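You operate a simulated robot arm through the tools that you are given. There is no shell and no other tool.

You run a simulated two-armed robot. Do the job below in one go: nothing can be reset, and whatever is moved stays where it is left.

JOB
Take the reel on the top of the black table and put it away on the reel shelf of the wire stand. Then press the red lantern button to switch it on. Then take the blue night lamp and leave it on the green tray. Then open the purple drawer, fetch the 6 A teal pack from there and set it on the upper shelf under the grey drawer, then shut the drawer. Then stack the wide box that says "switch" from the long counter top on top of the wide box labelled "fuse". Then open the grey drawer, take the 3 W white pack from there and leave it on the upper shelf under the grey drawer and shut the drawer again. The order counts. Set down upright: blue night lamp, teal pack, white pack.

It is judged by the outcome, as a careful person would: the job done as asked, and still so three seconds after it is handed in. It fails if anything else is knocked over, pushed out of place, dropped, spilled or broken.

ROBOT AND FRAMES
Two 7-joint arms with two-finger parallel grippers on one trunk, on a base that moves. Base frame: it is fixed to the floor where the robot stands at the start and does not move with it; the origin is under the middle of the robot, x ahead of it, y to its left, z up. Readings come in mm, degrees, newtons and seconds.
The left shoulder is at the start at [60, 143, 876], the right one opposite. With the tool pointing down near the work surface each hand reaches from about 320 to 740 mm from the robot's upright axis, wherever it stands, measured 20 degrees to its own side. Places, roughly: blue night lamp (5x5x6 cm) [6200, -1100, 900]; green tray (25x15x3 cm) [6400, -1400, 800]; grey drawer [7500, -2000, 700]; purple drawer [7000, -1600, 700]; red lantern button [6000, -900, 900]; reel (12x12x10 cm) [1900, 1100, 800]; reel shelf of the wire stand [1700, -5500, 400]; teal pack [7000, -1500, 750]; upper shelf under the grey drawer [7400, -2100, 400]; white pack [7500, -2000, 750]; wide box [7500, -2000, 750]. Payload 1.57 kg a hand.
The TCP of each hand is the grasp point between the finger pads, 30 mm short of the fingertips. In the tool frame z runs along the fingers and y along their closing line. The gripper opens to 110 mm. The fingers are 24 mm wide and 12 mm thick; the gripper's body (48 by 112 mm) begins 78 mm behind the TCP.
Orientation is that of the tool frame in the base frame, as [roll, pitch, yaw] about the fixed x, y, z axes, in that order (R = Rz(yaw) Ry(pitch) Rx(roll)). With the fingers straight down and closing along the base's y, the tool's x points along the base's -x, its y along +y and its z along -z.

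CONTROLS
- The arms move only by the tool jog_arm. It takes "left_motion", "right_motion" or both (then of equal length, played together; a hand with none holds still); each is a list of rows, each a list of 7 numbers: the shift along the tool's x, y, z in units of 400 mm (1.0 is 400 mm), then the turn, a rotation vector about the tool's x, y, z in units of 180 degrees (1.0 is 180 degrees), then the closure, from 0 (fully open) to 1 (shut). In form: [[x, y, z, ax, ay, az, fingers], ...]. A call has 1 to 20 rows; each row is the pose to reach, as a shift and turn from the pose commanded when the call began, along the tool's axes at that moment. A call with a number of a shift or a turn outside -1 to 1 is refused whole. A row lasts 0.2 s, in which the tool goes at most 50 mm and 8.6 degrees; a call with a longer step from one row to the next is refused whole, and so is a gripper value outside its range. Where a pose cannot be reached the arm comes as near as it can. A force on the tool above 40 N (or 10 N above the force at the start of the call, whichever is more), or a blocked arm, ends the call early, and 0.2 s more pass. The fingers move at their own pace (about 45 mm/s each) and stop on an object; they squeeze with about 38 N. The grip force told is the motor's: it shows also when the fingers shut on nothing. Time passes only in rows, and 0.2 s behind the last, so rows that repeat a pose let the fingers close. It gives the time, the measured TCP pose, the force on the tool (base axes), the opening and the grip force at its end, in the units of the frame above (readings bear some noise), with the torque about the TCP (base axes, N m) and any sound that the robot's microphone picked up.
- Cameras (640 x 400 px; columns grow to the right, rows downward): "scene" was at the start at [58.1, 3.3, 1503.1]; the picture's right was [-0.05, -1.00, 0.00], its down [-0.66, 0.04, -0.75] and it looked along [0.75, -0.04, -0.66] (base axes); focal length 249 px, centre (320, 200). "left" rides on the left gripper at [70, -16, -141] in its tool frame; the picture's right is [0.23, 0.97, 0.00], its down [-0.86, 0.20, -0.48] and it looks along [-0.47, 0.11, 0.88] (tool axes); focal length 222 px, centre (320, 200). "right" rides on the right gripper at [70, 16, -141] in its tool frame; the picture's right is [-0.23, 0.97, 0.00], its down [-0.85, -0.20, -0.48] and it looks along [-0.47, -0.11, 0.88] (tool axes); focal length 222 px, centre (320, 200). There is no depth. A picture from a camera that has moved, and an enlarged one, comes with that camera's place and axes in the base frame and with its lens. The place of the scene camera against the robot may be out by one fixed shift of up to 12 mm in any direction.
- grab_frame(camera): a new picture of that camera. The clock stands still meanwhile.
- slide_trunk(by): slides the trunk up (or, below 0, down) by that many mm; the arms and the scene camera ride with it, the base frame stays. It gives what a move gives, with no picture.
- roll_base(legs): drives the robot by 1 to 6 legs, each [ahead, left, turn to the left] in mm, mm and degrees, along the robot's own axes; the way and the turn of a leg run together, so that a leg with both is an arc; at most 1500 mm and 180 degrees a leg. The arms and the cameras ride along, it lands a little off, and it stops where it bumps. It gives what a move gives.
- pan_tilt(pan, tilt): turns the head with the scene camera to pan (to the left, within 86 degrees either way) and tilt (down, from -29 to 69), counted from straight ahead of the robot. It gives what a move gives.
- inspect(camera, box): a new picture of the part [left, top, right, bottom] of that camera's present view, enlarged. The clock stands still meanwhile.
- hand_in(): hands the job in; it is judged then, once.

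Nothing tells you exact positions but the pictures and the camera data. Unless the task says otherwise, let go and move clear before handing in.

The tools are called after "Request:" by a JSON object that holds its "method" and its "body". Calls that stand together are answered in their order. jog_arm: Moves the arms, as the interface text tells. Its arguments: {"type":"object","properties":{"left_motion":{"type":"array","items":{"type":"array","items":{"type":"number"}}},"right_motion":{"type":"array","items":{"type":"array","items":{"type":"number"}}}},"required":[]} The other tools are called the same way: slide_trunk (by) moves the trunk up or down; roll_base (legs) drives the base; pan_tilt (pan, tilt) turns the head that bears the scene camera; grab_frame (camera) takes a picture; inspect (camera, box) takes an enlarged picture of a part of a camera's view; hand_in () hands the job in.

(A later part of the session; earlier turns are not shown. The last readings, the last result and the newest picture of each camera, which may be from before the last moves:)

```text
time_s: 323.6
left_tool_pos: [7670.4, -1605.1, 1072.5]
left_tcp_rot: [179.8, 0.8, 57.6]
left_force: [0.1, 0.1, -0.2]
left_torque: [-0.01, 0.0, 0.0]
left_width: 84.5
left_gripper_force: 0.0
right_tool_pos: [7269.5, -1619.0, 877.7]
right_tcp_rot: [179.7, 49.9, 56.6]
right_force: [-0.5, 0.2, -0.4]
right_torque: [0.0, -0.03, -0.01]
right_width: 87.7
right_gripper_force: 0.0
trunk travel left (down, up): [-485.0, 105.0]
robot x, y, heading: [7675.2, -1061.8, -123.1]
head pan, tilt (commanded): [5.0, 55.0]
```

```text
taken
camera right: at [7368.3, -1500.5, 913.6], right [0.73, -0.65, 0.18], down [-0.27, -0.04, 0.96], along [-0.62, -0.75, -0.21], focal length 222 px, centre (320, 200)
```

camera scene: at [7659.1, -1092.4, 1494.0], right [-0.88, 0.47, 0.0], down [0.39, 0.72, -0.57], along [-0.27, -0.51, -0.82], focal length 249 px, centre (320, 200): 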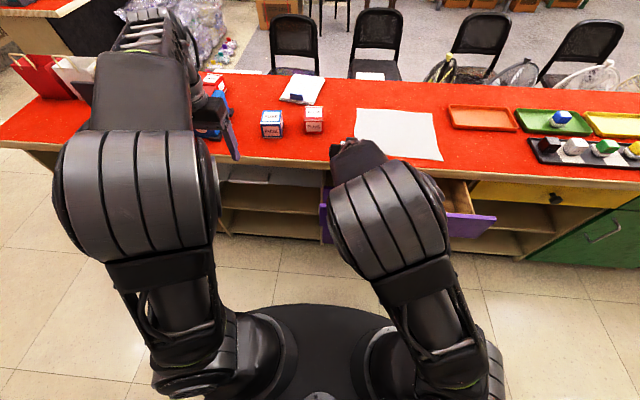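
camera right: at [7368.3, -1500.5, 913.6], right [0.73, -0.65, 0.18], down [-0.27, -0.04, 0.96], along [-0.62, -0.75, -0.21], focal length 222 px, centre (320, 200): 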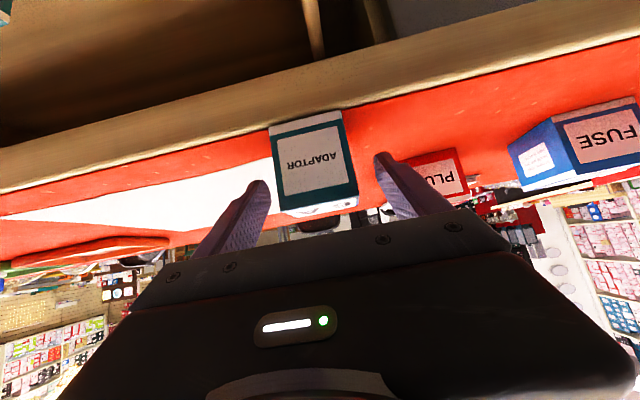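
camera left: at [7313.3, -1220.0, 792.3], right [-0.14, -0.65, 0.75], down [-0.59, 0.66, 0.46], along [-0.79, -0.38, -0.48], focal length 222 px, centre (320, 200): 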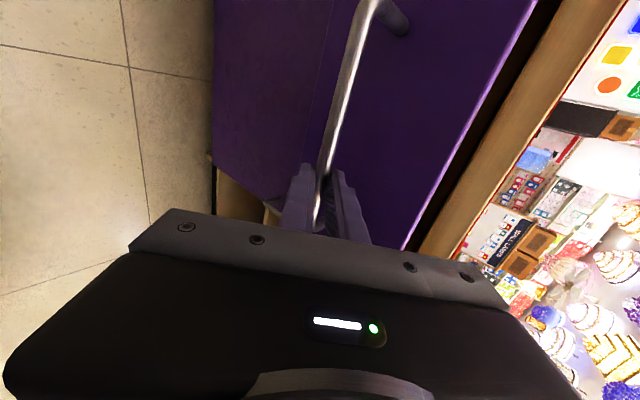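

Request:
{"method": "jog_arm", "body": {"right_motion": [[0, 0, 0, 0, 0, 0, 0.4], [0, 0, 0, 0, 0, 0, 0.7], [0, 0, 0, 0, 0, 0, 1], [0, 0, 0, 0, 0, 0, 1], [0, 0, 0, 0, 0, 0, 1]]}}

Request:
{"method": "jog_arm", "body": {"right_motion": [[-0.02, 0, -0.016, 0, 0, 0, 1], [-0.06, 0, -0.05, 0, 0, 0, 1], [-0.12, 0, -0.1, 0, 0, 0, 1], [-0.153, 0, -0.1286, 0, 0, 0, 1], [-0.153, 0, -0.1286, 0, 0, 0, 1]]}}

Request:
{"method": "grab_frame", "body": {"camera": "right"}}

```text
time_s: 324.8
left_tool_pos: [7670.8, -1603.8, 1073.5]
left_tcp_rot: [179.8, 0.9, 57.5]
left_force: [-0.3, 0.3, 0.4]
left_torque: [0.01, -0.04, 0.01]
left_width: 84.7
left_gripper_force: 0.1
right_tool_pos: [7269.9, -1619.5, 876.3]
right_tcp_rot: [179.7, 49.9, 56.6]
right_force: [-0.9, -0.5, 0.1]
right_torque: [-0.01, 0.04, -0.03]
right_width: 55.2
right_gripper_force: 38.4
trunk travel left (down, up): [-485.0, 105.0]
robot x, y, heading: [7673.3, -1060.0, -123.3]
head pan, tilt (commanded): [5.0, 55.0]
```

```text
time_s: 326.0
left_tool_pos: [7671.6, -1603.7, 1073.0]
left_tcp_rot: [179.7, 0.9, 57.5]
left_force: [0.0, 0.3, -0.8]
left_torque: [0.02, 0.0, -0.03]
left_width: 84.6
left_gripper_force: 0.1
right_tool_pos: [7271.8, -1618.1, 956.8]
right_tcp_rot: [179.8, 49.8, 56.6]
right_force: [-1.1, -0.4, -0.6]
right_torque: [0.01, 0.03, -0.01]
right_width: 55.2
right_gripper_force: 38.3
trunk travel left (down, up): [-485.0, 105.0]
robot x, y, heading: [7676.2, -1058.7, -123.0]
head pan, tilt (commanded): [5.0, 55.0]
```

```text
taken
camera right: at [7368.3, -1499.9, 993.5], right [0.73, -0.65, 0.18], down [-0.27, -0.04, 0.96], along [-0.62, -0.75, -0.21], focal length 222 px, centre (320, 200)
```

right: 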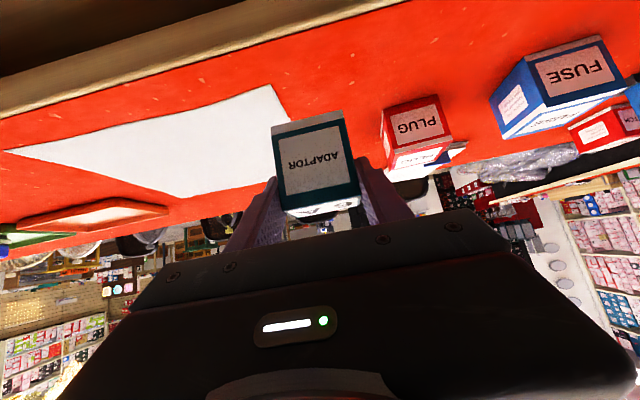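

The pack is securely regripped. I'll draw it back from the counter and slide the base left to face the grey unit.

Request:
{"method": "jog_arm", "body": {"right_motion": [[0.04, 0, -0.046, 0, 0, 0, 1], [0.08, 0, -0.092, 0, 0, 0, 1], [0.12, 0, -0.138, 0, 0, 0, 1], [0.16, 0, -0.184, 0, 0, 0, 1], [0.193, 0, -0.23, 0, 0, 0, 1], [0.193, 0, -0.23, 0, 0, 0, 1]]}}

Request:
{"method": "roll_base", "body": {"legs": [[30, 0, 0], [0, 470, 0]]}}

Request:
{"method": "pan_tilt", "body": {"pan": 0, "tilt": 50}}

Request:
{"method": "grab_frame", "body": {"camera": "scene"}}

Request:
{"method": "grab_frame", "body": {"camera": "right"}}

```text
time_s: 327.4
left_tool_pos: [7670.8, -1603.6, 1072.8]
left_tcp_rot: [179.9, 0.9, 57.6]
left_force: [-0.2, 0.5, 0.2]
left_torque: [0.04, 0.0, -0.01]
left_width: 84.8
left_gripper_force: 0.0
right_tool_pos: [7336.3, -1517.9, 958.3]
right_tcp_rot: [179.6, 50.0, 56.5]
right_force: [-0.1, 0.6, -0.6]
right_torque: [0.0, -0.05, 0.0]
right_width: 55.0
right_gripper_force: 38.1
trunk travel left (down, up): [-485.0, 105.0]
robot x, y, heading: [7671.5, -1055.8, -123.1]
head pan, tilt (commanded): [5.0, 55.0]
```

```text
time_s: 330.7
left_tool_pos: [8058.5, -1894.5, 1072.5]
left_tcp_rot: [179.8, 1.0, 57.5]
left_force: [0.8, 0.1, 0.5]
left_torque: [0.02, 0.0, 0.0]
left_width: 84.8
left_gripper_force: 0.1
right_tool_pos: [7724.3, -1807.4, 959.6]
right_tcp_rot: [179.7, 49.9, 56.5]
right_force: [0.5, 0.8, -0.2]
right_torque: [-0.04, 0.03, 0.01]
right_width: 55.3
right_gripper_force: 38.1
trunk travel left (down, up): [-485.0, 105.0]
robot x, y, heading: [8058.3, -1350.6, -123.3]
head pan, tilt (commanded): [5.0, 55.0]
```

```text
time_s: 331.4
left_tool_pos: [8059.6, -1893.9, 1072.7]
left_tcp_rot: [179.9, 0.9, 57.4]
left_force: [1.0, -0.2, 0.1]
left_torque: [0.0, 0.0, -0.01]
left_width: 84.6
left_gripper_force: 0.0
right_tool_pos: [7724.1, -1807.9, 960.1]
right_tcp_rot: [179.7, 50.0, 56.5]
right_force: [0.0, -0.4, -0.5]
right_torque: [0.03, -0.02, -0.05]
right_width: 55.4
right_gripper_force: 37.9
trunk travel left (down, up): [-485.0, 105.0]
robot x, y, heading: [8064.7, -1353.6, -123.0]
head pan, tilt (commanded): [0.0, 50.0]
```

```text
taken
camera scene: at [8040.0, -1383.8, 1500.5], right [-0.84, 0.55, 0.0], down [0.42, 0.64, -0.64], along [-0.35, -0.54, -0.77], focal length 249 px, centre (320, 200)
```

scene: 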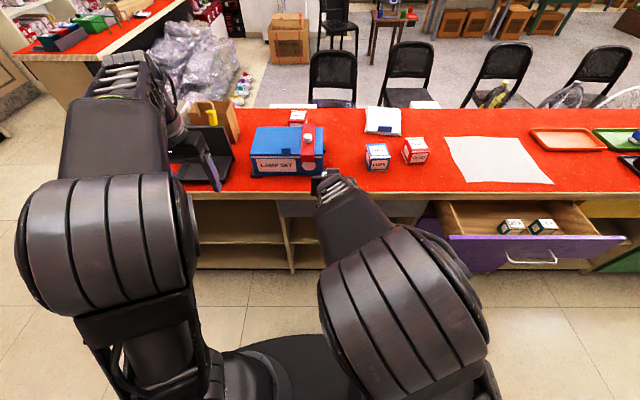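

```text
taken
camera right: at [7822.3, -1689.7, 995.6], right [0.73, -0.66, 0.18], down [-0.27, -0.04, 0.96], along [-0.62, -0.75, -0.21], focal length 222 px, centre (320, 200)
```

right: 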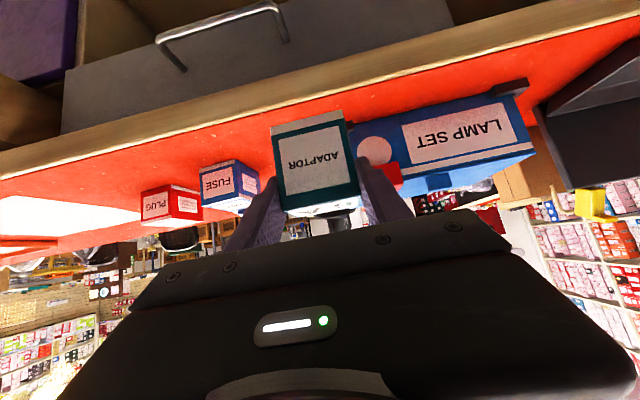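

I'm in front of the grey unit with the pack held. I'll back off 50 mm for clearance, shift the hand right to the middle of the unit, and lower it to shelf height.

Request:
{"method": "roll_base", "body": {"legs": [[-50, 0, 0]]}}

Request:
{"method": "slide_trunk", "body": {"by": -100}}

Request:
{"method": "jog_arm", "body": {"right_motion": [[0, -0.08, 0, 0, 0, 0, 1], [0, -0.16, 0, 0, 0, 0, 1], [0, -0.24, 0, 0, 0, 0, 1], [0, -0.325, 0, 0, 0, 0, 1], [0.06, -0.325, 0.05, 0, 0, 0, 1], [0.13, -0.325, 0.109, 0, 0, 0, 1], [0.2, -0.325, 0.168, 0, 0, 0, 1], [0.27, -0.325, 0.227, 0, 0, 0, 1], [0.34, -0.325, 0.286, 0, 0, 0, 1], [0.41, -0.325, 0.345, 0, 0, 0, 1], [0.41, -0.325, 0.345, 0, 0, 0, 1]]}}

Request:
{"method": "grab_frame", "body": {"camera": "scene"}}

Request:
{"method": "grab_frame", "body": {"camera": "right"}}

```text
time_s: 332.3
left_tool_pos: [8085.3, -1852.2, 1073.0]
left_tcp_rot: [179.9, 1.1, 57.5]
left_force: [0.0, 1.4, -0.6]
left_torque: [-0.05, 0.03, 0.02]
left_width: 84.7
left_gripper_force: 0.0
right_tool_pos: [7750.7, -1765.3, 959.8]
right_tcp_rot: [179.6, 49.9, 56.5]
right_force: [-0.1, -0.1, -0.3]
right_torque: [0.0, -0.01, 0.0]
right_width: 55.0
right_gripper_force: 38.1
trunk travel left (down, up): [-485.0, 105.0]
robot x, y, heading: [8090.4, -1310.0, -123.3]
head pan, tilt (commanded): [0.0, 50.0]
```

```text
time_s: 333.6
left_tool_pos: [8086.0, -1853.4, 973.6]
left_tcp_rot: [179.8, 1.0, 57.4]
left_force: [0.2, 0.8, 0.2]
left_torque: [-0.01, -0.01, -0.02]
left_width: 84.6
left_gripper_force: 0.1
right_tool_pos: [7751.1, -1766.1, 859.4]
right_tcp_rot: [179.8, 49.9, 56.5]
right_force: [-0.1, 1.2, -0.7]
right_torque: [-0.02, -0.03, 0.02]
right_width: 54.9
right_gripper_force: 37.7
trunk travel left (down, up): [-385.0, 205.0]
robot x, y, heading: [8088.9, -1309.7, -123.5]
head pan, tilt (commanded): [0.0, 50.0]
```

```text
time_s: 336.0
left_tool_pos: [8087.4, -1853.1, 973.3]
left_tcp_rot: [179.8, 0.9, 57.4]
left_force: [0.4, -0.2, 0.2]
left_torque: [0.0, 0.03, -0.03]
left_width: 84.8
left_gripper_force: 0.1
right_tool_pos: [7642.2, -1693.4, 643.1]
right_tcp_rot: [179.5, 49.9, 56.4]
right_force: [0.4, 0.3, -1.4]
right_torque: [0.03, -0.03, 0.02]
right_width: 55.2
right_gripper_force: 38.0
trunk travel left (down, up): [-385.0, 205.0]
robot x, y, heading: [8085.4, -1314.7, -123.5]
head pan, tilt (commanded): [0.0, 50.0]
```

```text
taken
camera scene: at [8066.9, -1342.5, 1400.5], right [-0.84, 0.55, 0.0], down [0.42, 0.64, -0.64], along [-0.35, -0.54, -0.77], focal length 249 px, centre (320, 200)
```

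scene: 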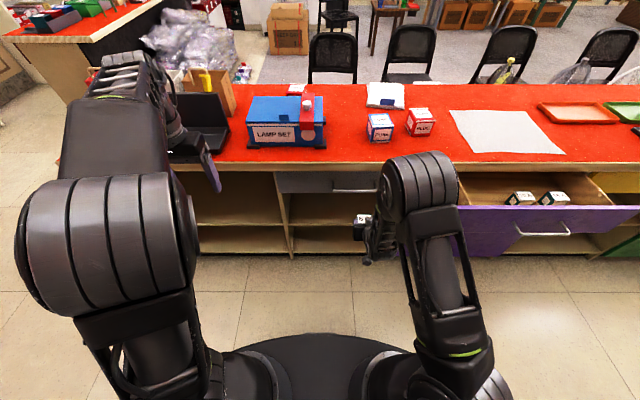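

```text
taken
camera right: at [7740.3, -1575.6, 679.4], right [0.73, -0.66, 0.18], down [-0.27, -0.04, 0.96], along [-0.62, -0.75, -0.21], focal length 222 px, centre (320, 200)
```

right: 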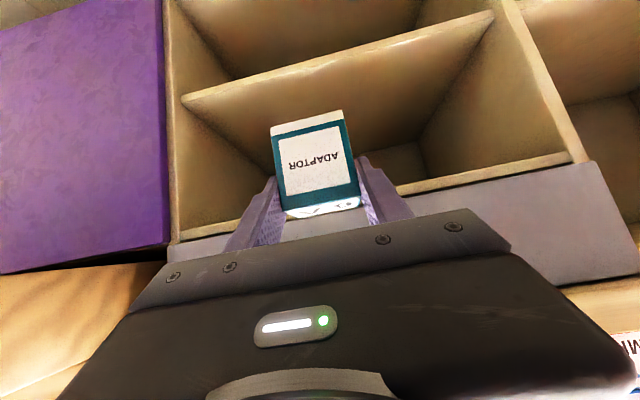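

The wrist view shows the grey unit's compartment clearly: shelf top around z 420, drawer bottom around z 637. I'll lower the pack to just above shelf height, move the base 40 mm closer, and look again.

Request:
{"method": "jog_arm", "body": {"right_motion": [[0.06, 0, 0.05, 0, 0, 0, 1], [0.12, 0, 0.1, 0, 0, 0, 1], [0.18, 0, 0.151, 0, 0, 0, 1], [0.23, 0, 0.193, 0, 0, 0, 1], [0.2643, 0, 0.2218, 0, 0, 0, 1], [0.2643, 0, 0.2218, 0, 0, 0, 1]]}}

Request:
{"method": "roll_base", "body": {"legs": [[40, 0, 0]]}}

Request:
{"method": "grab_frame", "body": {"camera": "right"}}

Request:
{"method": "grab_frame", "body": {"camera": "scene"}}

```text
time_s: 337.4
left_tool_pos: [8085.8, -1853.3, 974.1]
left_tcp_rot: [179.8, 0.8, 57.4]
left_force: [0.4, -0.2, -0.8]
left_torque: [0.06, 0.0, -0.02]
left_width: 84.6
left_gripper_force: 0.1
right_tool_pos: [7645.4, -1694.1, 506.9]
right_tcp_rot: [179.6, 49.9, 56.4]
right_force: [0.2, -0.8, -0.6]
right_torque: [0.0, -0.02, -0.02]
right_width: 55.3
right_gripper_force: 38.0
trunk travel left (down, up): [-385.0, 205.0]
robot x, y, heading: [8093.5, -1310.1, -123.1]
head pan, tilt (commanded): [0.0, 50.0]
```

```text
time_s: 338.3
left_tool_pos: [8062.6, -1888.8, 972.0]
left_tcp_rot: [179.8, 0.9, 57.4]
left_force: [1.0, -0.4, -0.2]
left_torque: [0.02, -0.01, 0.02]
left_width: 84.7
left_gripper_force: 0.2
right_tool_pos: [7621.6, -1729.1, 505.7]
right_tcp_rot: [179.8, 49.8, 56.3]
right_force: [-1.0, 0.1, -0.3]
right_torque: [0.0, 0.01, -0.01]
right_width: 55.2
right_gripper_force: 38.0
trunk travel left (down, up): [-385.0, 205.0]
robot x, y, heading: [8067.5, -1349.3, -123.1]
head pan, tilt (commanded): [0.0, 50.0]
```

```text
taken
camera right: at [7719.8, -1611.3, 542.2], right [0.73, -0.66, 0.18], down [-0.27, -0.04, 0.96], along [-0.62, -0.75, -0.21], focal length 222 px, centre (320, 200)
```

right: 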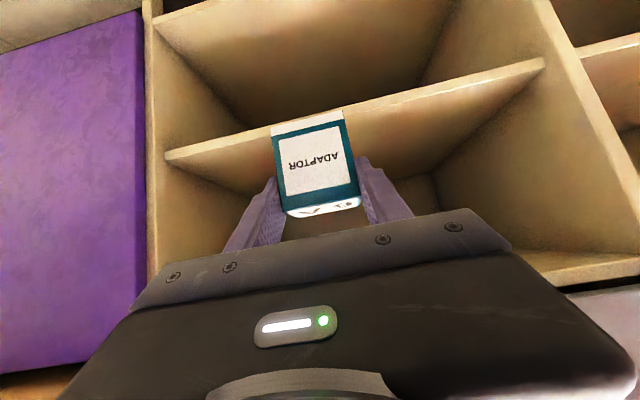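

```text
taken
camera scene: at [8043.9, -1377.5, 1400.5], right [-0.84, 0.55, 0.0], down [0.42, 0.64, -0.64], along [-0.35, -0.54, -0.77], focal length 249 px, centre (320, 200)
```

scene: 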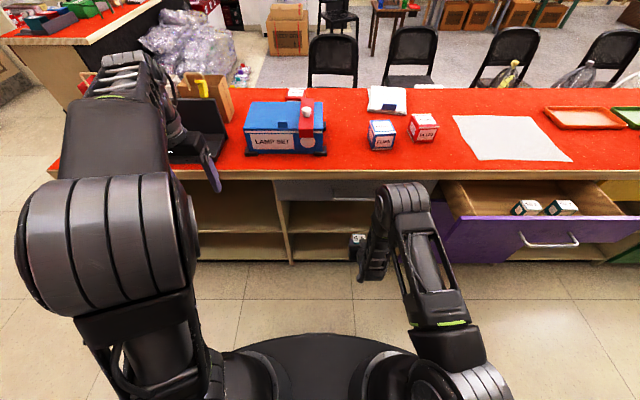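

The shelf's front edge seems set back from the unit's front. I'll zoom in to measure it properly.

Request:
{"method": "inspect", "body": {"camera": "right", "box": [120, 0, 320, 200]}}

Request:
{"method": "inspect", "body": {"camera": "right", "box": [360, 0, 600, 240]}}

Request:
{"method": "inspect", "body": {"camera": "scene", "box": [180, 150, 460, 290]}}

```text
2.00 times, centred on (220, 100) of right
camera zoom: at [7719.8, -1611.3, 542.2], right [0.73, -0.66, 0.18], down [-0.27, -0.04, 0.96], along [-0.62, -0.75, -0.21], focal length 444 px, centre (520, 400)
```

zoom: 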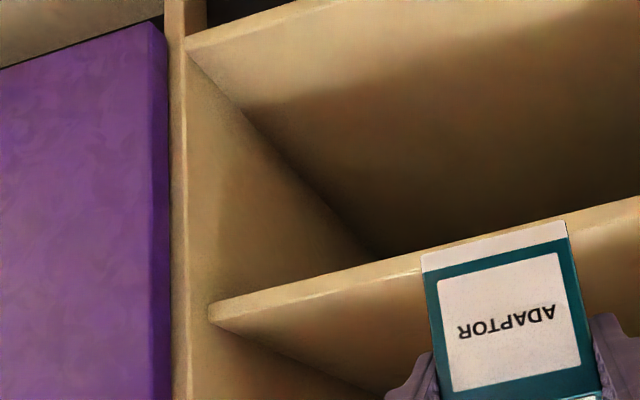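

```text
1.67 times, centred on (480, 120) of right
camera zoom: at [7719.8, -1611.3, 542.2], right [0.73, -0.66, 0.18], down [-0.27, -0.04, 0.96], along [-0.62, -0.75, -0.21], focal length 370 px, centre (53, 333)
```

zoom: 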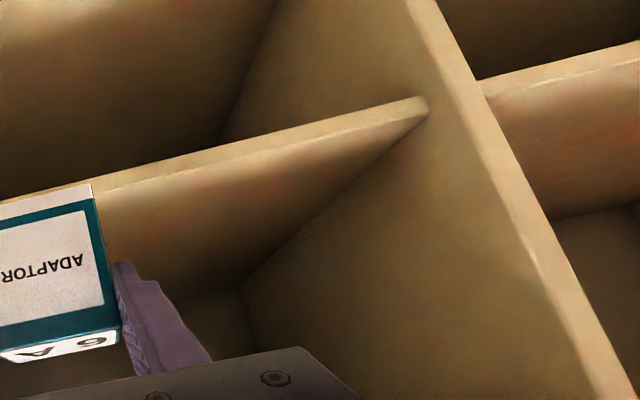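

```text
2.29 times, centred on (320, 220) of scene
camera zoom: at [8043.9, -1377.5, 1400.5], right [-0.84, 0.55, 0.0], down [0.42, 0.64, -0.64], along [-0.35, -0.54, -0.77], focal length 570 px, centre (320, 154)
```

zoom: 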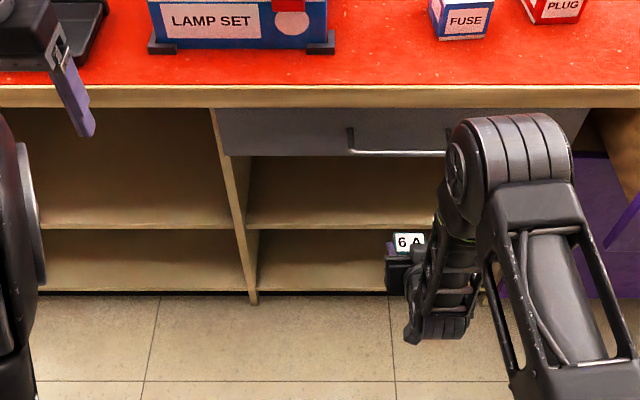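

Measured: the shelf top is at about z 362 with its front edge set back at b≈2500, leaving a 275 mm opening. I'll move 40 mm closer, lower the pack a bit more, and slide it in over the shelf.

Request:
{"method": "roll_base", "body": {"legs": [[40, 0, 0]]}}

Request:
{"method": "jog_arm", "body": {"right_motion": [[0.06, 0, 0.05, 0, 0, 0, 1], [0.12, 0, 0.1, 0, 0, 0, 1], [0.09, 0, 0.135, 0, 0, 0, 1], [0.06, 0, 0.171, 0, 0, 0, 1], [0.03, 0, 0.207, 0, 0, 0, 1], [0.0, 0, 0.243, 0, 0, 0, 1], [-0.03, 0, 0.279, 0, 0, 0, 1], [-0.03, 0, 0.279, 0, 0, 0, 1]]}}

Request:
{"method": "grab_frame", "body": {"camera": "right"}}

Request:
{"method": "grab_frame", "body": {"camera": "scene"}}

```text
time_s: 339.2
left_tool_pos: [8040.4, -1921.6, 972.4]
left_tcp_rot: [179.8, 0.9, 57.4]
left_force: [1.1, 0.2, -0.6]
left_torque: [0.01, -0.05, 0.03]
left_width: 84.5
left_gripper_force: 0.2
right_tool_pos: [7600.7, -1762.8, 505.0]
right_tcp_rot: [179.6, 49.8, 56.4]
right_force: [0.0, 0.0, -0.3]
right_torque: [0.03, -0.01, 0.0]
right_width: 55.0
right_gripper_force: 38.7
trunk travel left (down, up): [-385.0, 205.0]
robot x, y, heading: [8043.6, -1375.8, -123.4]
head pan, tilt (commanded): [0.0, 50.0]
```

```text
time_s: 341.0
left_tool_pos: [8040.1, -1920.6, 973.2]
left_tcp_rot: [179.8, 0.9, 57.4]
left_force: [0.4, -0.2, 0.9]
left_torque: [0.02, -0.02, -0.02]
left_width: 84.7
left_gripper_force: 0.2
right_tool_pos: [7549.6, -1838.7, 441.8]
right_tcp_rot: [179.6, 49.8, 56.4]
right_force: [0.1, 0.8, -1.2]
right_torque: [0.01, 0.0, 0.0]
right_width: 55.1
right_gripper_force: 38.0
trunk travel left (down, up): [-385.0, 205.0]
robot x, y, heading: [8046.8, -1376.2, -123.5]
head pan, tilt (commanded): [0.0, 50.0]
```

```text
taken
camera right: at [7647.0, -1720.4, 479.8], right [0.73, -0.66, 0.18], down [-0.27, -0.04, 0.96], along [-0.62, -0.75, -0.21], focal length 222 px, centre (320, 200)
```

right: 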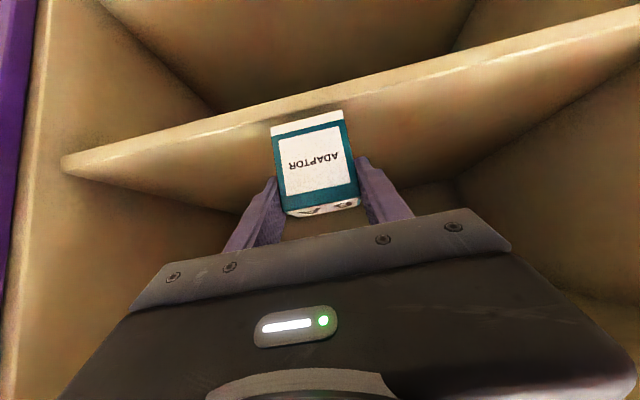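

```text
taken
camera scene: at [8022.5, -1410.1, 1400.5], right [-0.84, 0.55, 0.0], down [0.42, 0.64, -0.64], along [-0.35, -0.54, -0.77], focal length 249 px, centre (320, 200)
```

scene: 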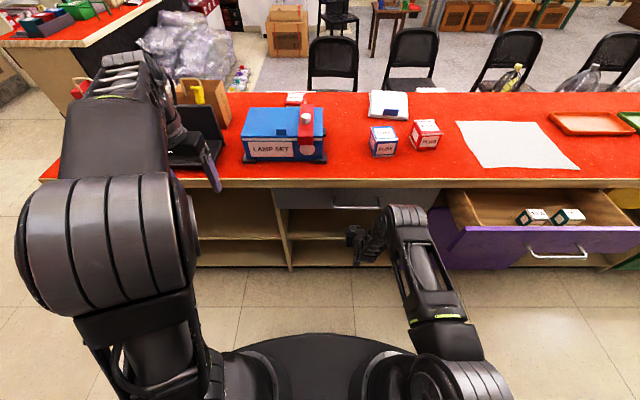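

Request:
{"method": "jog_arm", "body": {"right_motion": [[-0.03, 0, 0.036, 0, 0, 0, 1], [-0.06, 0, 0.072, 0, 0, 0, 1], [-0.09, 0, 0.107, 0, 0, 0, 1], [-0.1077, 0, 0.1283, 0, 0, 0, 1], [-0.1077, 0, 0.1283, 0, 0, 0, 1]]}}

Request:
{"method": "grab_frame", "body": {"camera": "right"}}

Request:
{"method": "inspect", "body": {"camera": "scene", "box": [260, 170, 460, 300]}}

```text
time_s: 342.2
left_tool_pos: [8041.3, -1922.0, 972.6]
left_tcp_rot: [179.8, 0.9, 57.3]
left_force: [-0.2, 0.2, 0.5]
left_torque: [0.04, 0.01, -0.01]
left_width: 84.7
left_gripper_force: 0.1
right_tool_pos: [7512.8, -1895.0, 442.6]
right_tcp_rot: [179.7, 49.9, 56.4]
right_force: [-0.6, -0.2, 0.2]
right_torque: [0.0, 0.01, -0.01]
right_width: 55.3
right_gripper_force: 37.9
trunk travel left (down, up): [-385.0, 205.0]
robot x, y, heading: [8043.7, -1381.6, -123.3]
head pan, tilt (commanded): [0.0, 50.0]
```

```text
taken
camera right: at [7610.6, -1777.4, 479.6], right [0.73, -0.66, 0.18], down [-0.27, -0.04, 0.96], along [-0.62, -0.75, -0.21], focal length 222 px, centre (320, 200)
```

right: 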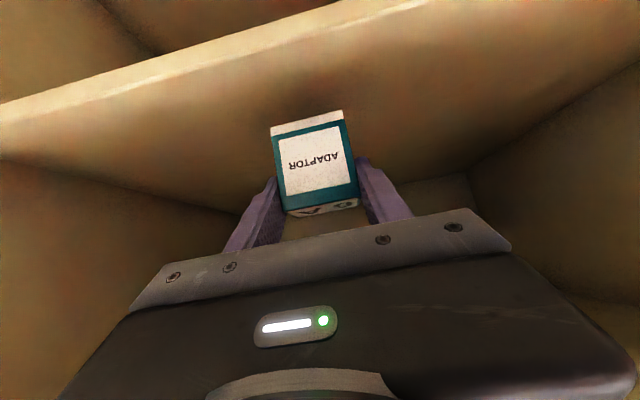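

```text
3.08 times, centred on (360, 235) of scene
camera zoom: at [8022.5, -1410.1, 1400.5], right [-0.84, 0.55, 0.0], down [0.42, 0.64, -0.64], along [-0.35, -0.54, -0.77], focal length 767 px, centre (197, 92)
```

zoom: 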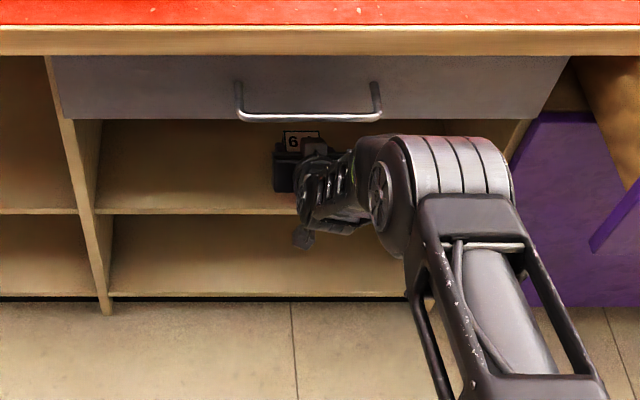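

Request:
{"method": "jog_arm", "body": {"right_motion": [[0.0287, 0, 0.0241, 0, 0, 0, 1], [0.0402, 0, 0.0338, 0, 0, 0, 1], [0.046, 0, 0.0386, 0, 0, 0, 1], [0.0498, 0, 0.0418, 0, 0, 0, 1], [0.0536, 0, 0.045, 0, 0, 0, 1], [0.0575, 0, 0.0482, 0, 0, 0, 1], [0.0575, 0, 0.0482, 0, 0, 0, 1]]}}

```text
time_s: 343.8
left_tool_pos: [8042.6, -1919.1, 974.2]
left_tcp_rot: [179.9, 1.1, 57.4]
left_force: [-0.2, 0.4, 0.1]
left_torque: [0.01, -0.04, -0.01]
left_width: 84.6
left_gripper_force: 0.1
right_tool_pos: [7511.1, -1896.0, 416.3]
right_tcp_rot: [179.7, 50.1, 56.4]
right_force: [3.5, 5.9, 21.3]
right_torque: [0.41, -0.35, 0.01]
right_width: 55.2
right_gripper_force: 38.3
trunk travel left (down, up): [-385.0, 205.0]
robot x, y, heading: [8045.6, -1381.4, -123.2]
head pan, tilt (commanded): [0.0, 50.0]
```

The pack touched the shelf (21 N). Easing off 2 mm, then releasing.

Request:
{"method": "jog_arm", "body": {"right_motion": [[-0.004, 0, -0.0034, 0, 0, 0, 1], [-0.004, 0, -0.0034, 0, 0, 0, 1]]}}

Request:
{"method": "jog_arm", "body": {"right_motion": [[0, 0, 0, 0, 0, 0, 0.45], [0, 0, 0, 0, 0, 0, 0.35], [0, 0, 0, 0, 0, 0, 0.25], [0, 0, 0, 0, 0, 0, 0.15], [0, 0, 0, 0, 0, 0, 0.15]]}}

Request:
{"method": "grab_frame", "body": {"camera": "right"}}

```text
time_s: 344.4
left_tool_pos: [8041.2, -1921.0, 973.2]
left_tcp_rot: [179.8, 1.0, 57.5]
left_force: [-0.5, -1.4, -0.4]
left_torque: [0.01, 0.01, 0.03]
left_width: 84.6
left_gripper_force: 0.3
right_tool_pos: [7511.0, -1895.5, 415.9]
right_tcp_rot: [179.6, 50.0, 56.5]
right_force: [-0.3, -5.0, 9.2]
right_torque: [-0.35, 0.11, 0.02]
right_width: 55.2
right_gripper_force: 38.0
trunk travel left (down, up): [-385.0, 205.0]
robot x, y, heading: [8043.8, -1377.5, -123.2]
head pan, tilt (commanded): [0.0, 50.0]
```

```text
time_s: 345.6
left_tool_pos: [8041.0, -1920.6, 973.0]
left_tcp_rot: [179.8, 1.0, 57.3]
left_force: [0.3, -0.1, 0.0]
left_torque: [0.06, 0.01, 0.0]
left_width: 84.8
left_gripper_force: 0.0
right_tool_pos: [7512.1, -1895.0, 415.7]
right_tcp_rot: [179.7, 49.9, 56.4]
right_force: [-0.5, 0.0, -0.2]
right_torque: [0.0, 0.0, 0.0]
right_width: 93.4
right_gripper_force: 0.0
trunk travel left (down, up): [-385.0, 205.0]
robot x, y, heading: [8045.5, -1380.6, -123.1]
head pan, tilt (commanded): [0.0, 50.0]
```

```text
taken
camera right: at [7609.6, -1777.3, 452.3], right [0.73, -0.66, 0.18], down [-0.27, -0.04, 0.96], along [-0.62, -0.75, -0.21], focal length 222 px, centre (320, 200)
```

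right: 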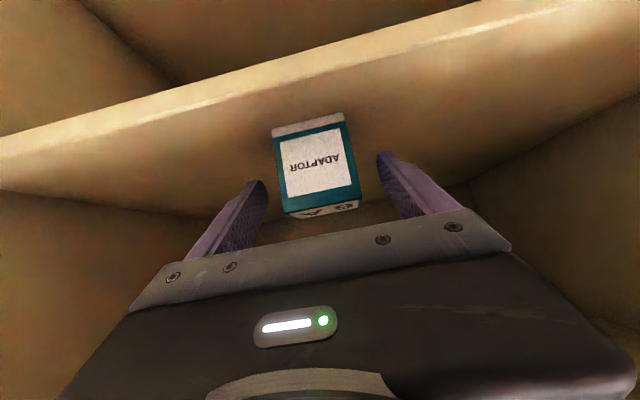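

The pack stands upright on the shelf. Withdrawing straight back.

Request:
{"method": "jog_arm", "body": {"right_motion": [[0.01, 0, -0.02, 0, 0, 0, 0.15], [0.05, 0, -0.065, 0, 0, 0, 0.15], [0.09, 0, -0.11, 0, 0, 0, 0.15], [0.13, 0, -0.158, 0, 0, 0, 0.15], [0.17, 0, -0.206, 0, 0, 0, 0.15], [0.21, 0, -0.254, 0, 0, 0, 0.15], [0.25, 0, -0.3, 0, 0, 0, 0.15], [0.29, 0, -0.348, 0, 0, 0, 0.15], [0.32, 0, -0.385, 0, 0, 0, 0.15]]}}

Request:
{"method": "grab_frame", "body": {"camera": "right"}}

```text
time_s: 347.6
left_tool_pos: [8040.5, -1920.0, 973.2]
left_tcp_rot: [179.8, 0.9, 57.3]
left_force: [0.2, 1.1, -0.4]
left_torque: [-0.01, 0.01, -0.04]
left_width: 84.8
left_gripper_force: 0.1
right_tool_pos: [7623.1, -1728.6, 415.5]
right_tcp_rot: [179.6, 49.9, 56.5]
right_force: [-0.2, -0.7, -0.3]
right_torque: [-0.01, 0.04, -0.02]
right_width: 93.3
right_gripper_force: 0.1
trunk travel left (down, up): [-385.0, 205.0]
robot x, y, heading: [8045.0, -1383.0, -123.5]
head pan, tilt (commanded): [0.0, 50.0]
```

```text
taken
camera right: at [7720.6, -1610.3, 452.2], right [0.73, -0.66, 0.18], down [-0.27, -0.04, 0.96], along [-0.62, -0.75, -0.21], focal length 222 px, centre (320, 200)
```

right: 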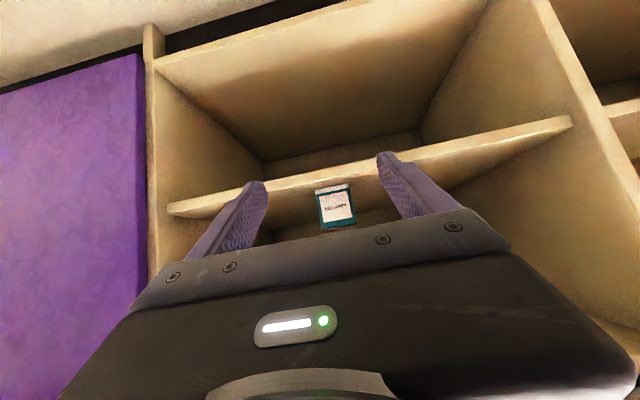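

The 6 A pack is on the upper shelf. Now to shut the purple drawer: I'll raise the hand, move back and right, and then push the drawer front closed with closed fingers.

Request:
{"method": "jog_arm", "body": {"right_motion": [[-0.07, 0, -0.059, 0, 0, 0, 0.4], [-0.14, 0, -0.118, 0, 0, 0, 0.7], [-0.21, 0, -0.177, 0, 0, 0, 1], [-0.28, 0, -0.236, 0, 0, 0, 1], [-0.35, 0, -0.295, 0, 0, 0, 1], [-0.42, 0, -0.354, 0, 0, 0, 1], [-0.49, 0, -0.413, 0, 0, 0, 1], [-0.56, 0, -0.472, 0, 0, 0, 1], [-0.632, 0, -0.5305, 0, 0, 0, 1], [-0.632, 0, -0.5305, 0, 0, 0, 1]]}}

Request:
{"method": "slide_trunk", "body": {"by": 100}}

Request:
{"method": "grab_frame", "body": {"camera": "scene"}}

```text
time_s: 349.8
left_tool_pos: [8040.6, -1920.6, 973.3]
left_tcp_rot: [179.7, 1.0, 57.3]
left_force: [-0.3, -0.4, -0.3]
left_torque: [0.02, -0.01, 0.01]
left_width: 84.8
left_gripper_force: 0.1
right_tool_pos: [7621.0, -1727.0, 748.3]
right_tcp_rot: [179.7, 49.8, 56.4]
right_force: [-0.3, 1.0, -0.5]
right_torque: [0.01, 0.03, -0.01]
right_width: 0.0
right_gripper_force: 21.1
trunk travel left (down, up): [-385.0, 205.0]
robot x, y, heading: [8045.5, -1377.3, -122.9]
head pan, tilt (commanded): [0.0, 50.0]
```

```text
time_s: 351.1
left_tool_pos: [8041.0, -1920.2, 1073.5]
left_tcp_rot: [179.9, 0.9, 57.3]
left_force: [0.3, 0.0, 0.3]
left_torque: [0.02, 0.01, -0.01]
left_width: 84.4
left_gripper_force: 0.0
right_tool_pos: [7621.7, -1726.3, 847.9]
right_tcp_rot: [179.7, 49.8, 56.4]
right_force: [0.1, 0.2, -0.6]
right_torque: [0.02, 0.0, -0.01]
right_width: 0.0
right_gripper_force: 21.7
trunk travel left (down, up): [-485.0, 105.0]
robot x, y, heading: [8045.7, -1380.0, -123.3]
head pan, tilt (commanded): [0.0, 50.0]
```

```text
taken
camera scene: at [8022.5, -1410.2, 1500.5], right [-0.84, 0.55, 0.0], down [0.42, 0.64, -0.64], along [-0.35, -0.54, -0.77], focal length 249 px, centre (320, 200)
```

scene: 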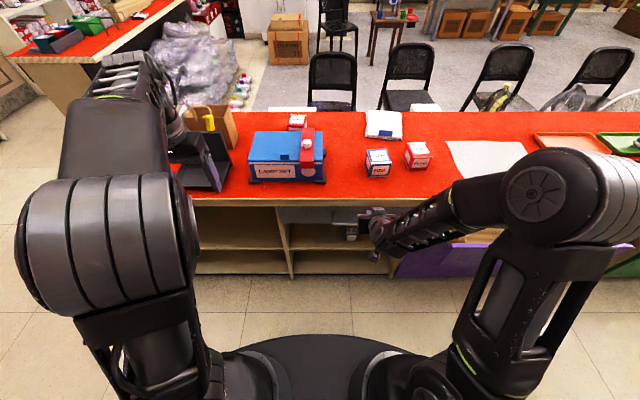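

Request:
{"method": "roll_base", "body": {"legs": [[-90, 0, 0], [0, -420, 0]]}}

Request:
{"method": "grab_frame", "body": {"camera": "scene"}}

Request:
{"method": "grab_frame", "body": {"camera": "right"}}

```text
time_s: 354.4
left_tool_pos: [7731.1, -1609.8, 1073.6]
left_tcp_rot: [179.7, 1.0, 56.7]
left_force: [-0.6, 0.2, 0.7]
left_torque: [-0.01, -0.05, -0.01]
left_width: 84.8
left_gripper_force: 0.0
right_tool_pos: [7313.9, -1410.3, 847.2]
right_tcp_rot: [179.6, 49.9, 55.8]
right_force: [-0.3, 0.4, -0.3]
right_torque: [-0.04, -0.05, 0.03]
right_width: 0.0
right_gripper_force: 21.4
trunk travel left (down, up): [-485.0, 105.0]
robot x, y, heading: [7740.9, -1067.2, -123.7]
head pan, tilt (commanded): [0.0, 50.0]
```

```text
taken
camera scene: at [7718.5, -1098.4, 1500.5], right [-0.83, 0.56, 0.0], down [0.43, 0.64, -0.64], along [-0.36, -0.53, -0.77], focal length 249 px, centre (320, 200)
```

scene: 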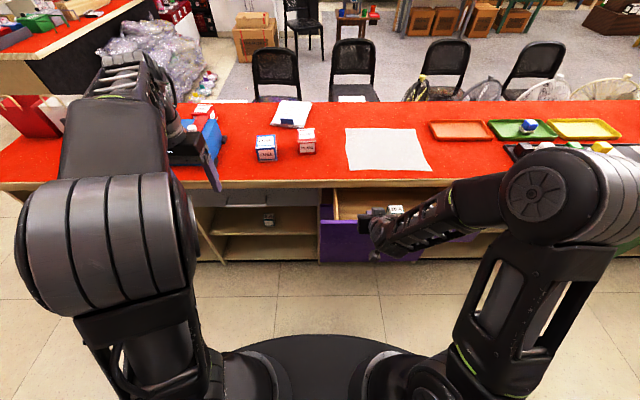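

```text
taken
camera right: at [7412.9, -1294.3, 884.7], right [0.72, -0.67, 0.18], down [-0.27, -0.04, 0.96], along [-0.63, -0.75, -0.21], focal length 222 px, centre (320, 200)
```

right: 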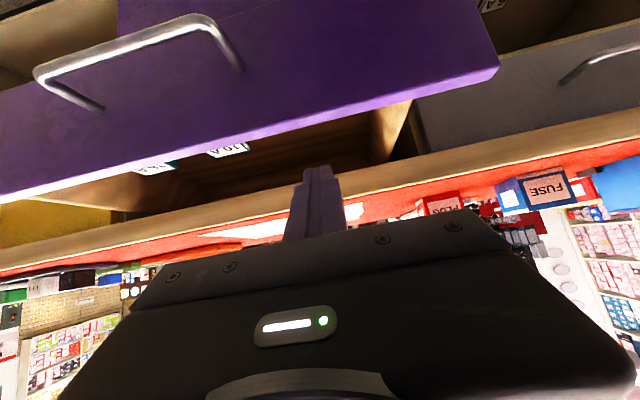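

The closed fingers are above the drawer front, left of the handle. I'll draw back, lower in front of the panel, and push it shut.

Request:
{"method": "jog_arm", "body": {"right_motion": [[0.04, 0, -0.045, 0, 0, 0, 1], [0.072, 0, -0.086, 0, 0, 0, 1], [0.13, 0, -0.038, 0, 0, 0, 1], [0.19, 0, 0.012, 0, 0, 0, 1], [0.24, 0, 0.054, 0, 0, 0, 1], [0.283, 0, 0.091, 0, 0, 0, 1], [0.283, 0, 0.091, 0, 0, 0, 1]]}}

Request:
{"method": "grab_frame", "body": {"camera": "right"}}

Request:
{"method": "grab_frame", "body": {"camera": "scene"}}

```text
time_s: 356.0
left_tool_pos: [7731.6, -1609.7, 1073.2]
left_tcp_rot: [179.8, 0.9, 56.6]
left_force: [-0.7, -0.1, 0.1]
left_torque: [-0.01, -0.01, 0.0]
left_width: 84.4
left_gripper_force: 0.1
right_tool_pos: [7338.8, -1373.5, 735.5]
right_tcp_rot: [179.5, 49.9, 55.8]
right_force: [0.1, -0.2, 0.1]
right_torque: [0.0, 0.02, 0.03]
right_width: 0.0
right_gripper_force: 21.3
right hand out of reach, approached as far as the arm can: row 2, 3
trunk travel left (down, up): [-485.0, 105.0]
robot x, y, heading: [7742.5, -1067.6, -124.0]
head pan, tilt (commanded): [0.0, 50.0]
```

```text
taken
camera right: at [7437.7, -1257.1, 772.8], right [0.72, -0.67, 0.18], down [-0.27, -0.04, 0.96], along [-0.63, -0.75, -0.21], focal length 222 px, centre (320, 200)
```

right: 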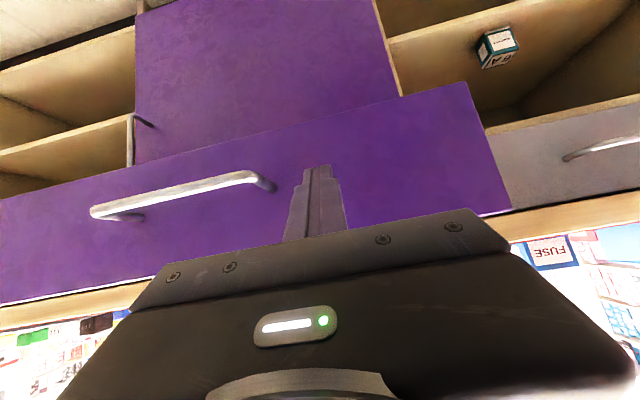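

```text
taken
camera scene: at [7719.2, -1098.8, 1500.5], right [-0.83, 0.56, 0.0], down [0.43, 0.64, -0.64], along [-0.36, -0.53, -0.77], focal length 249 px, centre (320, 200)
```

scene: 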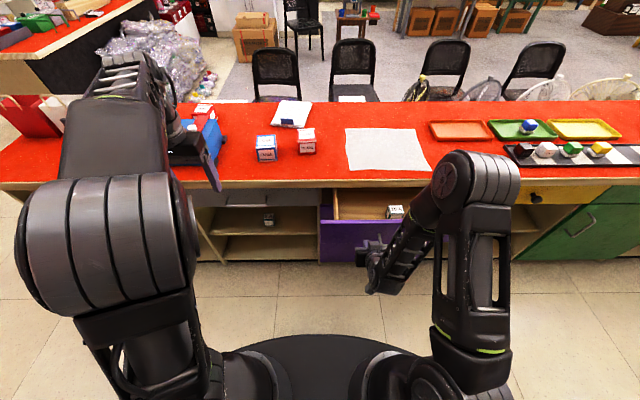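

Request:
{"method": "jog_arm", "body": {"right_motion": [[-0.032, 0, 0.038, 0, 0, 0, 1], [-0.064, 0, 0.077, 0, 0, 0, 1], [-0.09, 0, 0.107, 0, 0, 0, 1], [-0.116, 0, 0.138, 0, 0, 0, 1], [-0.141, 0, 0.169, 0, 0, 0, 1], [-0.167, 0, 0.199, 0, 0, 0, 1], [-0.193, 0, 0.23, 0, 0, 0, 1], [-0.219, 0, 0.26, 0, 0, 0, 1], [-0.244, 0, 0.291, 0, 0, 0, 1], [-0.27, 0, 0.322, 0, 0, 0, 1], [-0.296, 0, 0.352, 0, 0, 0, 1]]}}

Request:
{"method": "grab_frame", "body": {"camera": "right"}}

Request:
{"method": "grab_frame", "body": {"camera": "scene"}}

```text
time_s: 358.4
left_tool_pos: [7732.9, -1609.4, 1072.7]
left_tcp_rot: [179.8, 1.0, 56.7]
left_force: [0.4, -1.2, -0.4]
left_torque: [0.0, 0.0, 0.0]
left_width: 84.9
left_gripper_force: 0.1
right_tool_pos: [7237.9, -1528.1, 738.8]
right_tcp_rot: [179.7, 49.9, 55.7]
right_force: [-0.2, 0.2, 0.2]
right_torque: [0.0, 0.02, 0.04]
right_width: 0.0
right_gripper_force: 21.2
trunk travel left (down, up): [-485.0, 105.0]
robot x, y, heading: [7744.5, -1071.0, -123.9]
head pan, tilt (commanded): [0.0, 50.0]
```

```text
taken
camera right: at [7336.1, -1410.4, 774.1], right [0.72, -0.67, 0.18], down [-0.27, -0.04, 0.96], along [-0.63, -0.74, -0.21], focal length 222 px, centre (320, 200)
```

right: 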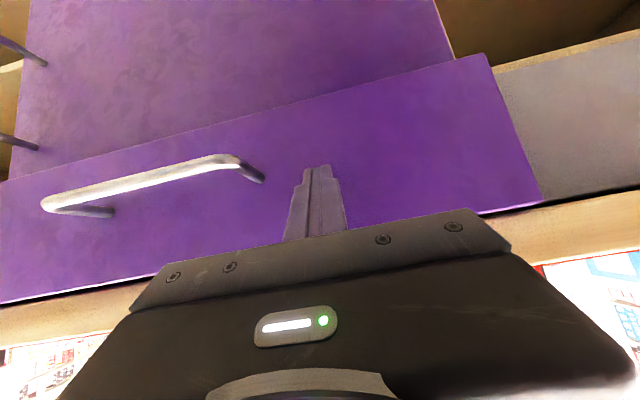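

```text
taken
camera scene: at [7719.0, -1099.3, 1500.5], right [-0.83, 0.56, 0.0], down [0.43, 0.64, -0.64], along [-0.36, -0.53, -0.77], focal length 249 px, centre (320, 200)
```

scene: 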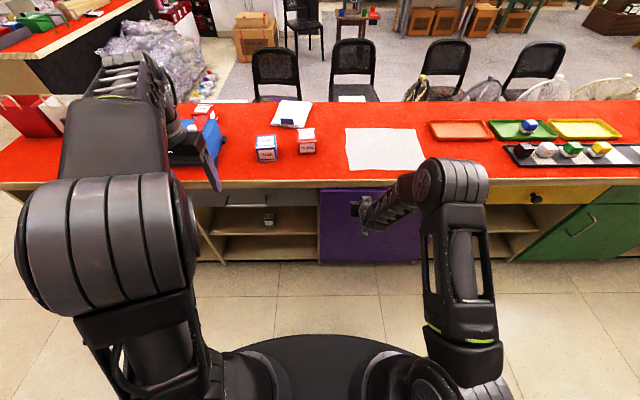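

The drawer is almost closed; I'll keep pushing gently until it's fully shut.

Request:
{"method": "jog_arm", "body": {"right_motion": [[-0.016, 0, 0.019, 0, 0, 0, 1], [-0.032, 0, 0.038, 0, 0, 0, 1], [-0.045, 0, 0.0535, 0, 0, 0, 1], [-0.055, 0, 0.065, 0, 0, 0, 1], [-0.064, 0, 0.077, 0, 0, 0, 1], [-0.072, 0, 0.086, 0, 0, 0, 1], [-0.08, 0, 0.0955, 0, 0, 0, 1]]}}

Request:
{"method": "inspect", "body": {"camera": "scene", "box": [290, 160, 490, 280]}}

Request:
{"method": "grab_frame", "body": {"camera": "right"}}

```text
time_s: 360.0
left_tool_pos: [7732.2, -1608.1, 1074.4]
left_tcp_rot: [179.9, 1.0, 56.6]
left_force: [-0.1, -0.3, 0.2]
left_torque: [-0.04, 0.01, 0.01]
left_width: 84.6
left_gripper_force: 0.0
right_tool_pos: [7213.7, -1561.8, 734.9]
right_tcp_rot: [179.6, 49.3, 55.8]
right_force: [9.5, 14.5, 9.2]
right_torque: [-0.1, 0.01, 0.03]
right_width: 0.0
right_gripper_force: 21.1
trunk travel left (down, up): [-485.0, 105.0]
robot x, y, heading: [7740.4, -1064.6, -124.2]
head pan, tilt (commanded): [0.0, 50.0]
stopped in row 7 (right hand): the force on the tool passed its limit at 46 N (the readings are from after the stop); the commanded pose is now the measured one
```

```text
3.20 times, centred on (390, 220) of scene
camera zoom: at [7721.6, -1095.4, 1500.8], right [-0.83, 0.56, 0.0], down [0.43, 0.63, -0.64], along [-0.36, -0.53, -0.76], focal length 798 px, centre (96, 136)
```

zoom: 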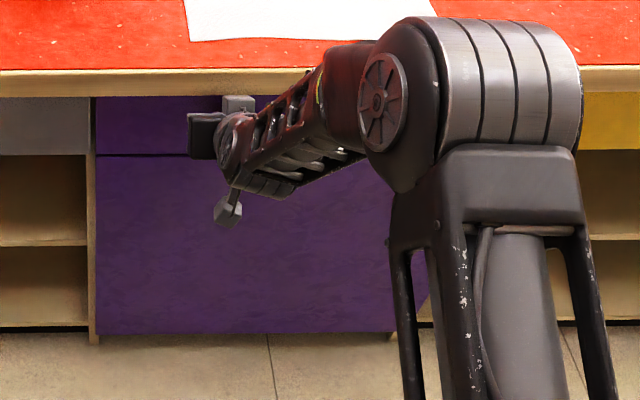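

```text
taken
camera right: at [7313.3, -1444.6, 773.0], right [0.73, -0.67, 0.18], down [-0.28, -0.05, 0.96], along [-0.63, -0.75, -0.22], focal length 222 px, centre (320, 200)
```

right: 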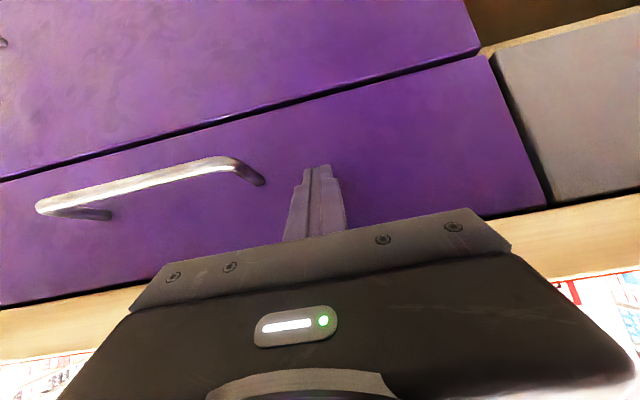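

The purple drawer is fully shut (flush, 46 N stop). I'll back the hand away and look along the counter for the wide boxes labelled "switch" and "fuse".

Request:
{"method": "jog_arm", "body": {"right_motion": [[0.03, 0, -0.036, 0, 0, 0, 1], [0.06, 0, -0.072, 0, 0, 0, 1], [0.09, 0, -0.107, 0, 0, 0, 1], [0.12, 0, -0.143, 0, 0, 0, 0.5], [0.06, 0, -0.21, 0, 0, 0, 0], [0.0, 0, -0.27, 0, 0, 0, 0], [-0.06, 0, -0.33, 0, 0, 0, 0], [-0.12, 0, -0.38, 0, 0, 0, 0]]}}

Request:
{"method": "pan_tilt", "body": {"pan": 10, "tilt": 35}}

Request:
{"method": "grab_frame", "body": {"camera": "scene"}}

Request:
{"method": "inspect", "body": {"camera": "scene", "box": [180, 60, 380, 200]}}

```text
time_s: 361.8
left_tool_pos: [7731.2, -1610.7, 1073.6]
left_tcp_rot: [179.8, 0.9, 56.7]
left_force: [-0.4, -0.6, -0.1]
left_torque: [0.03, 0.03, 0.05]
left_width: 84.7
left_gripper_force: 0.0
right_tool_pos: [7258.1, -1493.0, 871.9]
right_tcp_rot: [179.6, 49.2, 55.8]
right_force: [-0.4, 0.0, -0.1]
right_torque: [-0.02, -0.05, 0.0]
right_width: 102.1
right_gripper_force: 0.1
trunk travel left (down, up): [-485.0, 105.0]
robot x, y, heading: [7743.9, -1067.2, -124.0]
head pan, tilt (commanded): [0.0, 50.0]
```

```text
time_s: 362.6
left_tool_pos: [7731.5, -1610.0, 1073.5]
left_tcp_rot: [179.8, 0.9, 56.5]
left_force: [0.3, 0.1, 0.2]
left_torque: [0.01, 0.0, -0.04]
left_width: 84.7
left_gripper_force: 0.0
right_tool_pos: [7257.3, -1494.5, 871.2]
right_tcp_rot: [179.6, 49.3, 55.9]
right_force: [-0.2, 0.4, 0.3]
right_torque: [0.0, 0.02, 0.0]
right_width: 110.1
right_gripper_force: 0.0
trunk travel left (down, up): [-485.0, 105.0]
robot x, y, heading: [7741.5, -1067.8, -124.1]
head pan, tilt (commanded): [10.0, 35.0]
```

```text
taken
camera scene: at [7726.7, -1114.9, 1522.2], right [-0.91, 0.41, 0.0], down [0.23, 0.52, -0.82], along [-0.33, -0.75, -0.57], focal length 249 px, centre (320, 200)
```

scene: 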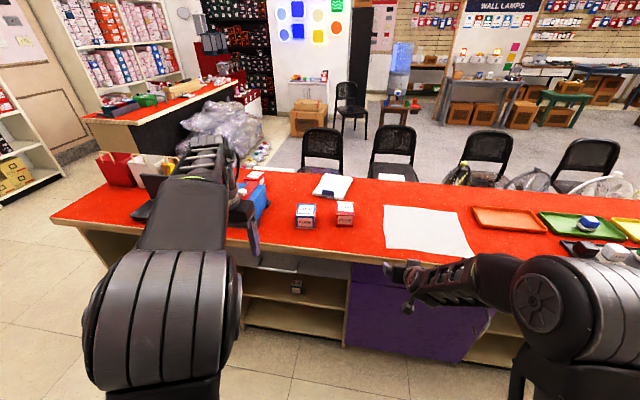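

```text
2.86 times, centred on (280, 130) of scene
camera zoom: at [7726.7, -1114.9, 1522.2], right [-0.91, 0.41, 0.0], down [0.23, 0.52, -0.82], along [-0.33, -0.75, -0.57], focal length 713 px, centre (434, 400)
```

zoom: 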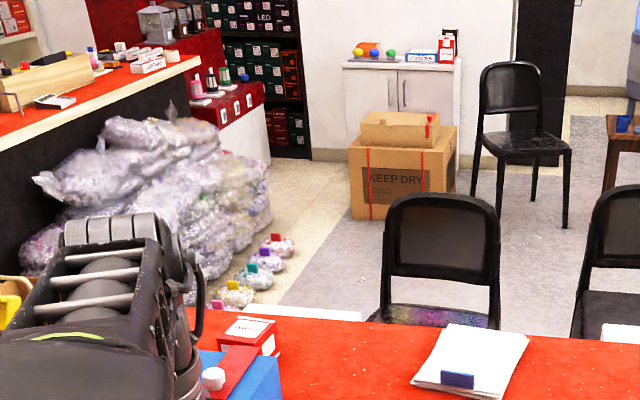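

Request:
{"method": "roll_base", "body": {"legs": [[0, 430, 0]]}}

Request:
{"method": "pan_tilt", "body": {"pan": -5, "tilt": 40}}

Request:
{"method": "grab_frame", "body": {"camera": "scene"}}

Request:
{"method": "inspect", "body": {"camera": "scene", "box": [200, 80, 440, 230]}}

```text
time_s: 365.2
left_tool_pos: [8091.6, -1855.9, 1072.7]
left_tcp_rot: [179.8, 0.8, 56.2]
left_force: [0.2, -0.9, -0.1]
left_torque: [0.03, 0.01, -0.01]
left_width: 84.6
left_gripper_force: 0.1
right_tool_pos: [7619.0, -1737.9, 871.7]
right_tcp_rot: [179.6, 49.4, 55.6]
right_force: [-0.7, -0.8, 0.2]
right_torque: [-0.02, -0.01, -0.01]
right_width: 110.1
right_gripper_force: 0.1
trunk travel left (down, up): [-485.0, 105.0]
robot x, y, heading: [8102.5, -1317.0, -124.3]
head pan, tilt (commanded): [10.0, 35.0]
```

```text
time_s: 366.0
left_tool_pos: [8091.7, -1855.9, 1073.9]
left_tcp_rot: [179.8, 0.9, 56.3]
left_force: [-0.6, 0.2, 0.4]
left_torque: [0.0, -0.01, -0.02]
left_width: 84.5
left_gripper_force: 0.2
right_tool_pos: [7617.5, -1737.4, 871.2]
right_tcp_rot: [179.7, 49.3, 55.5]
right_force: [0.3, -0.5, -0.5]
right_torque: [0.01, 0.0, 0.02]
right_width: 109.9
right_gripper_force: 0.0
trunk travel left (down, up): [-485.0, 105.0]
robot x, y, heading: [8105.2, -1312.7, -124.4]
head pan, tilt (commanded): [-5.0, 40.0]
```

```text
taken
camera scene: at [8071.6, -1346.8, 1514.7], right [-0.77, 0.63, 0.0], down [0.41, 0.5, -0.77], along [-0.49, -0.59, -0.64], focal length 249 px, centre (320, 200)
```

scene: 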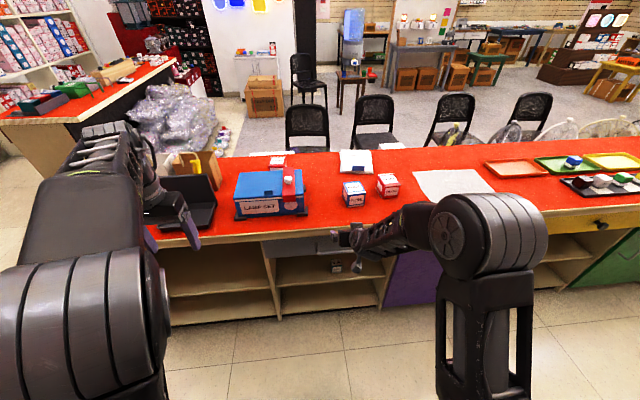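

```text
2.67 times, centred on (320, 155) of scene
camera zoom: at [8071.6, -1346.8, 1514.7], right [-0.77, 0.63, 0.0], down [0.41, 0.5, -0.77], along [-0.49, -0.59, -0.64], focal length 665 px, centre (320, 320)
```

zoom: 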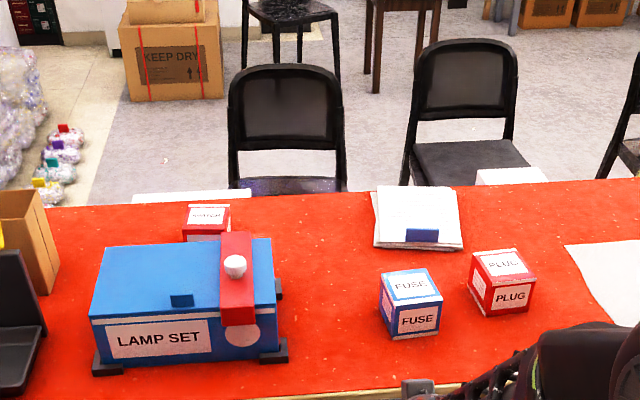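

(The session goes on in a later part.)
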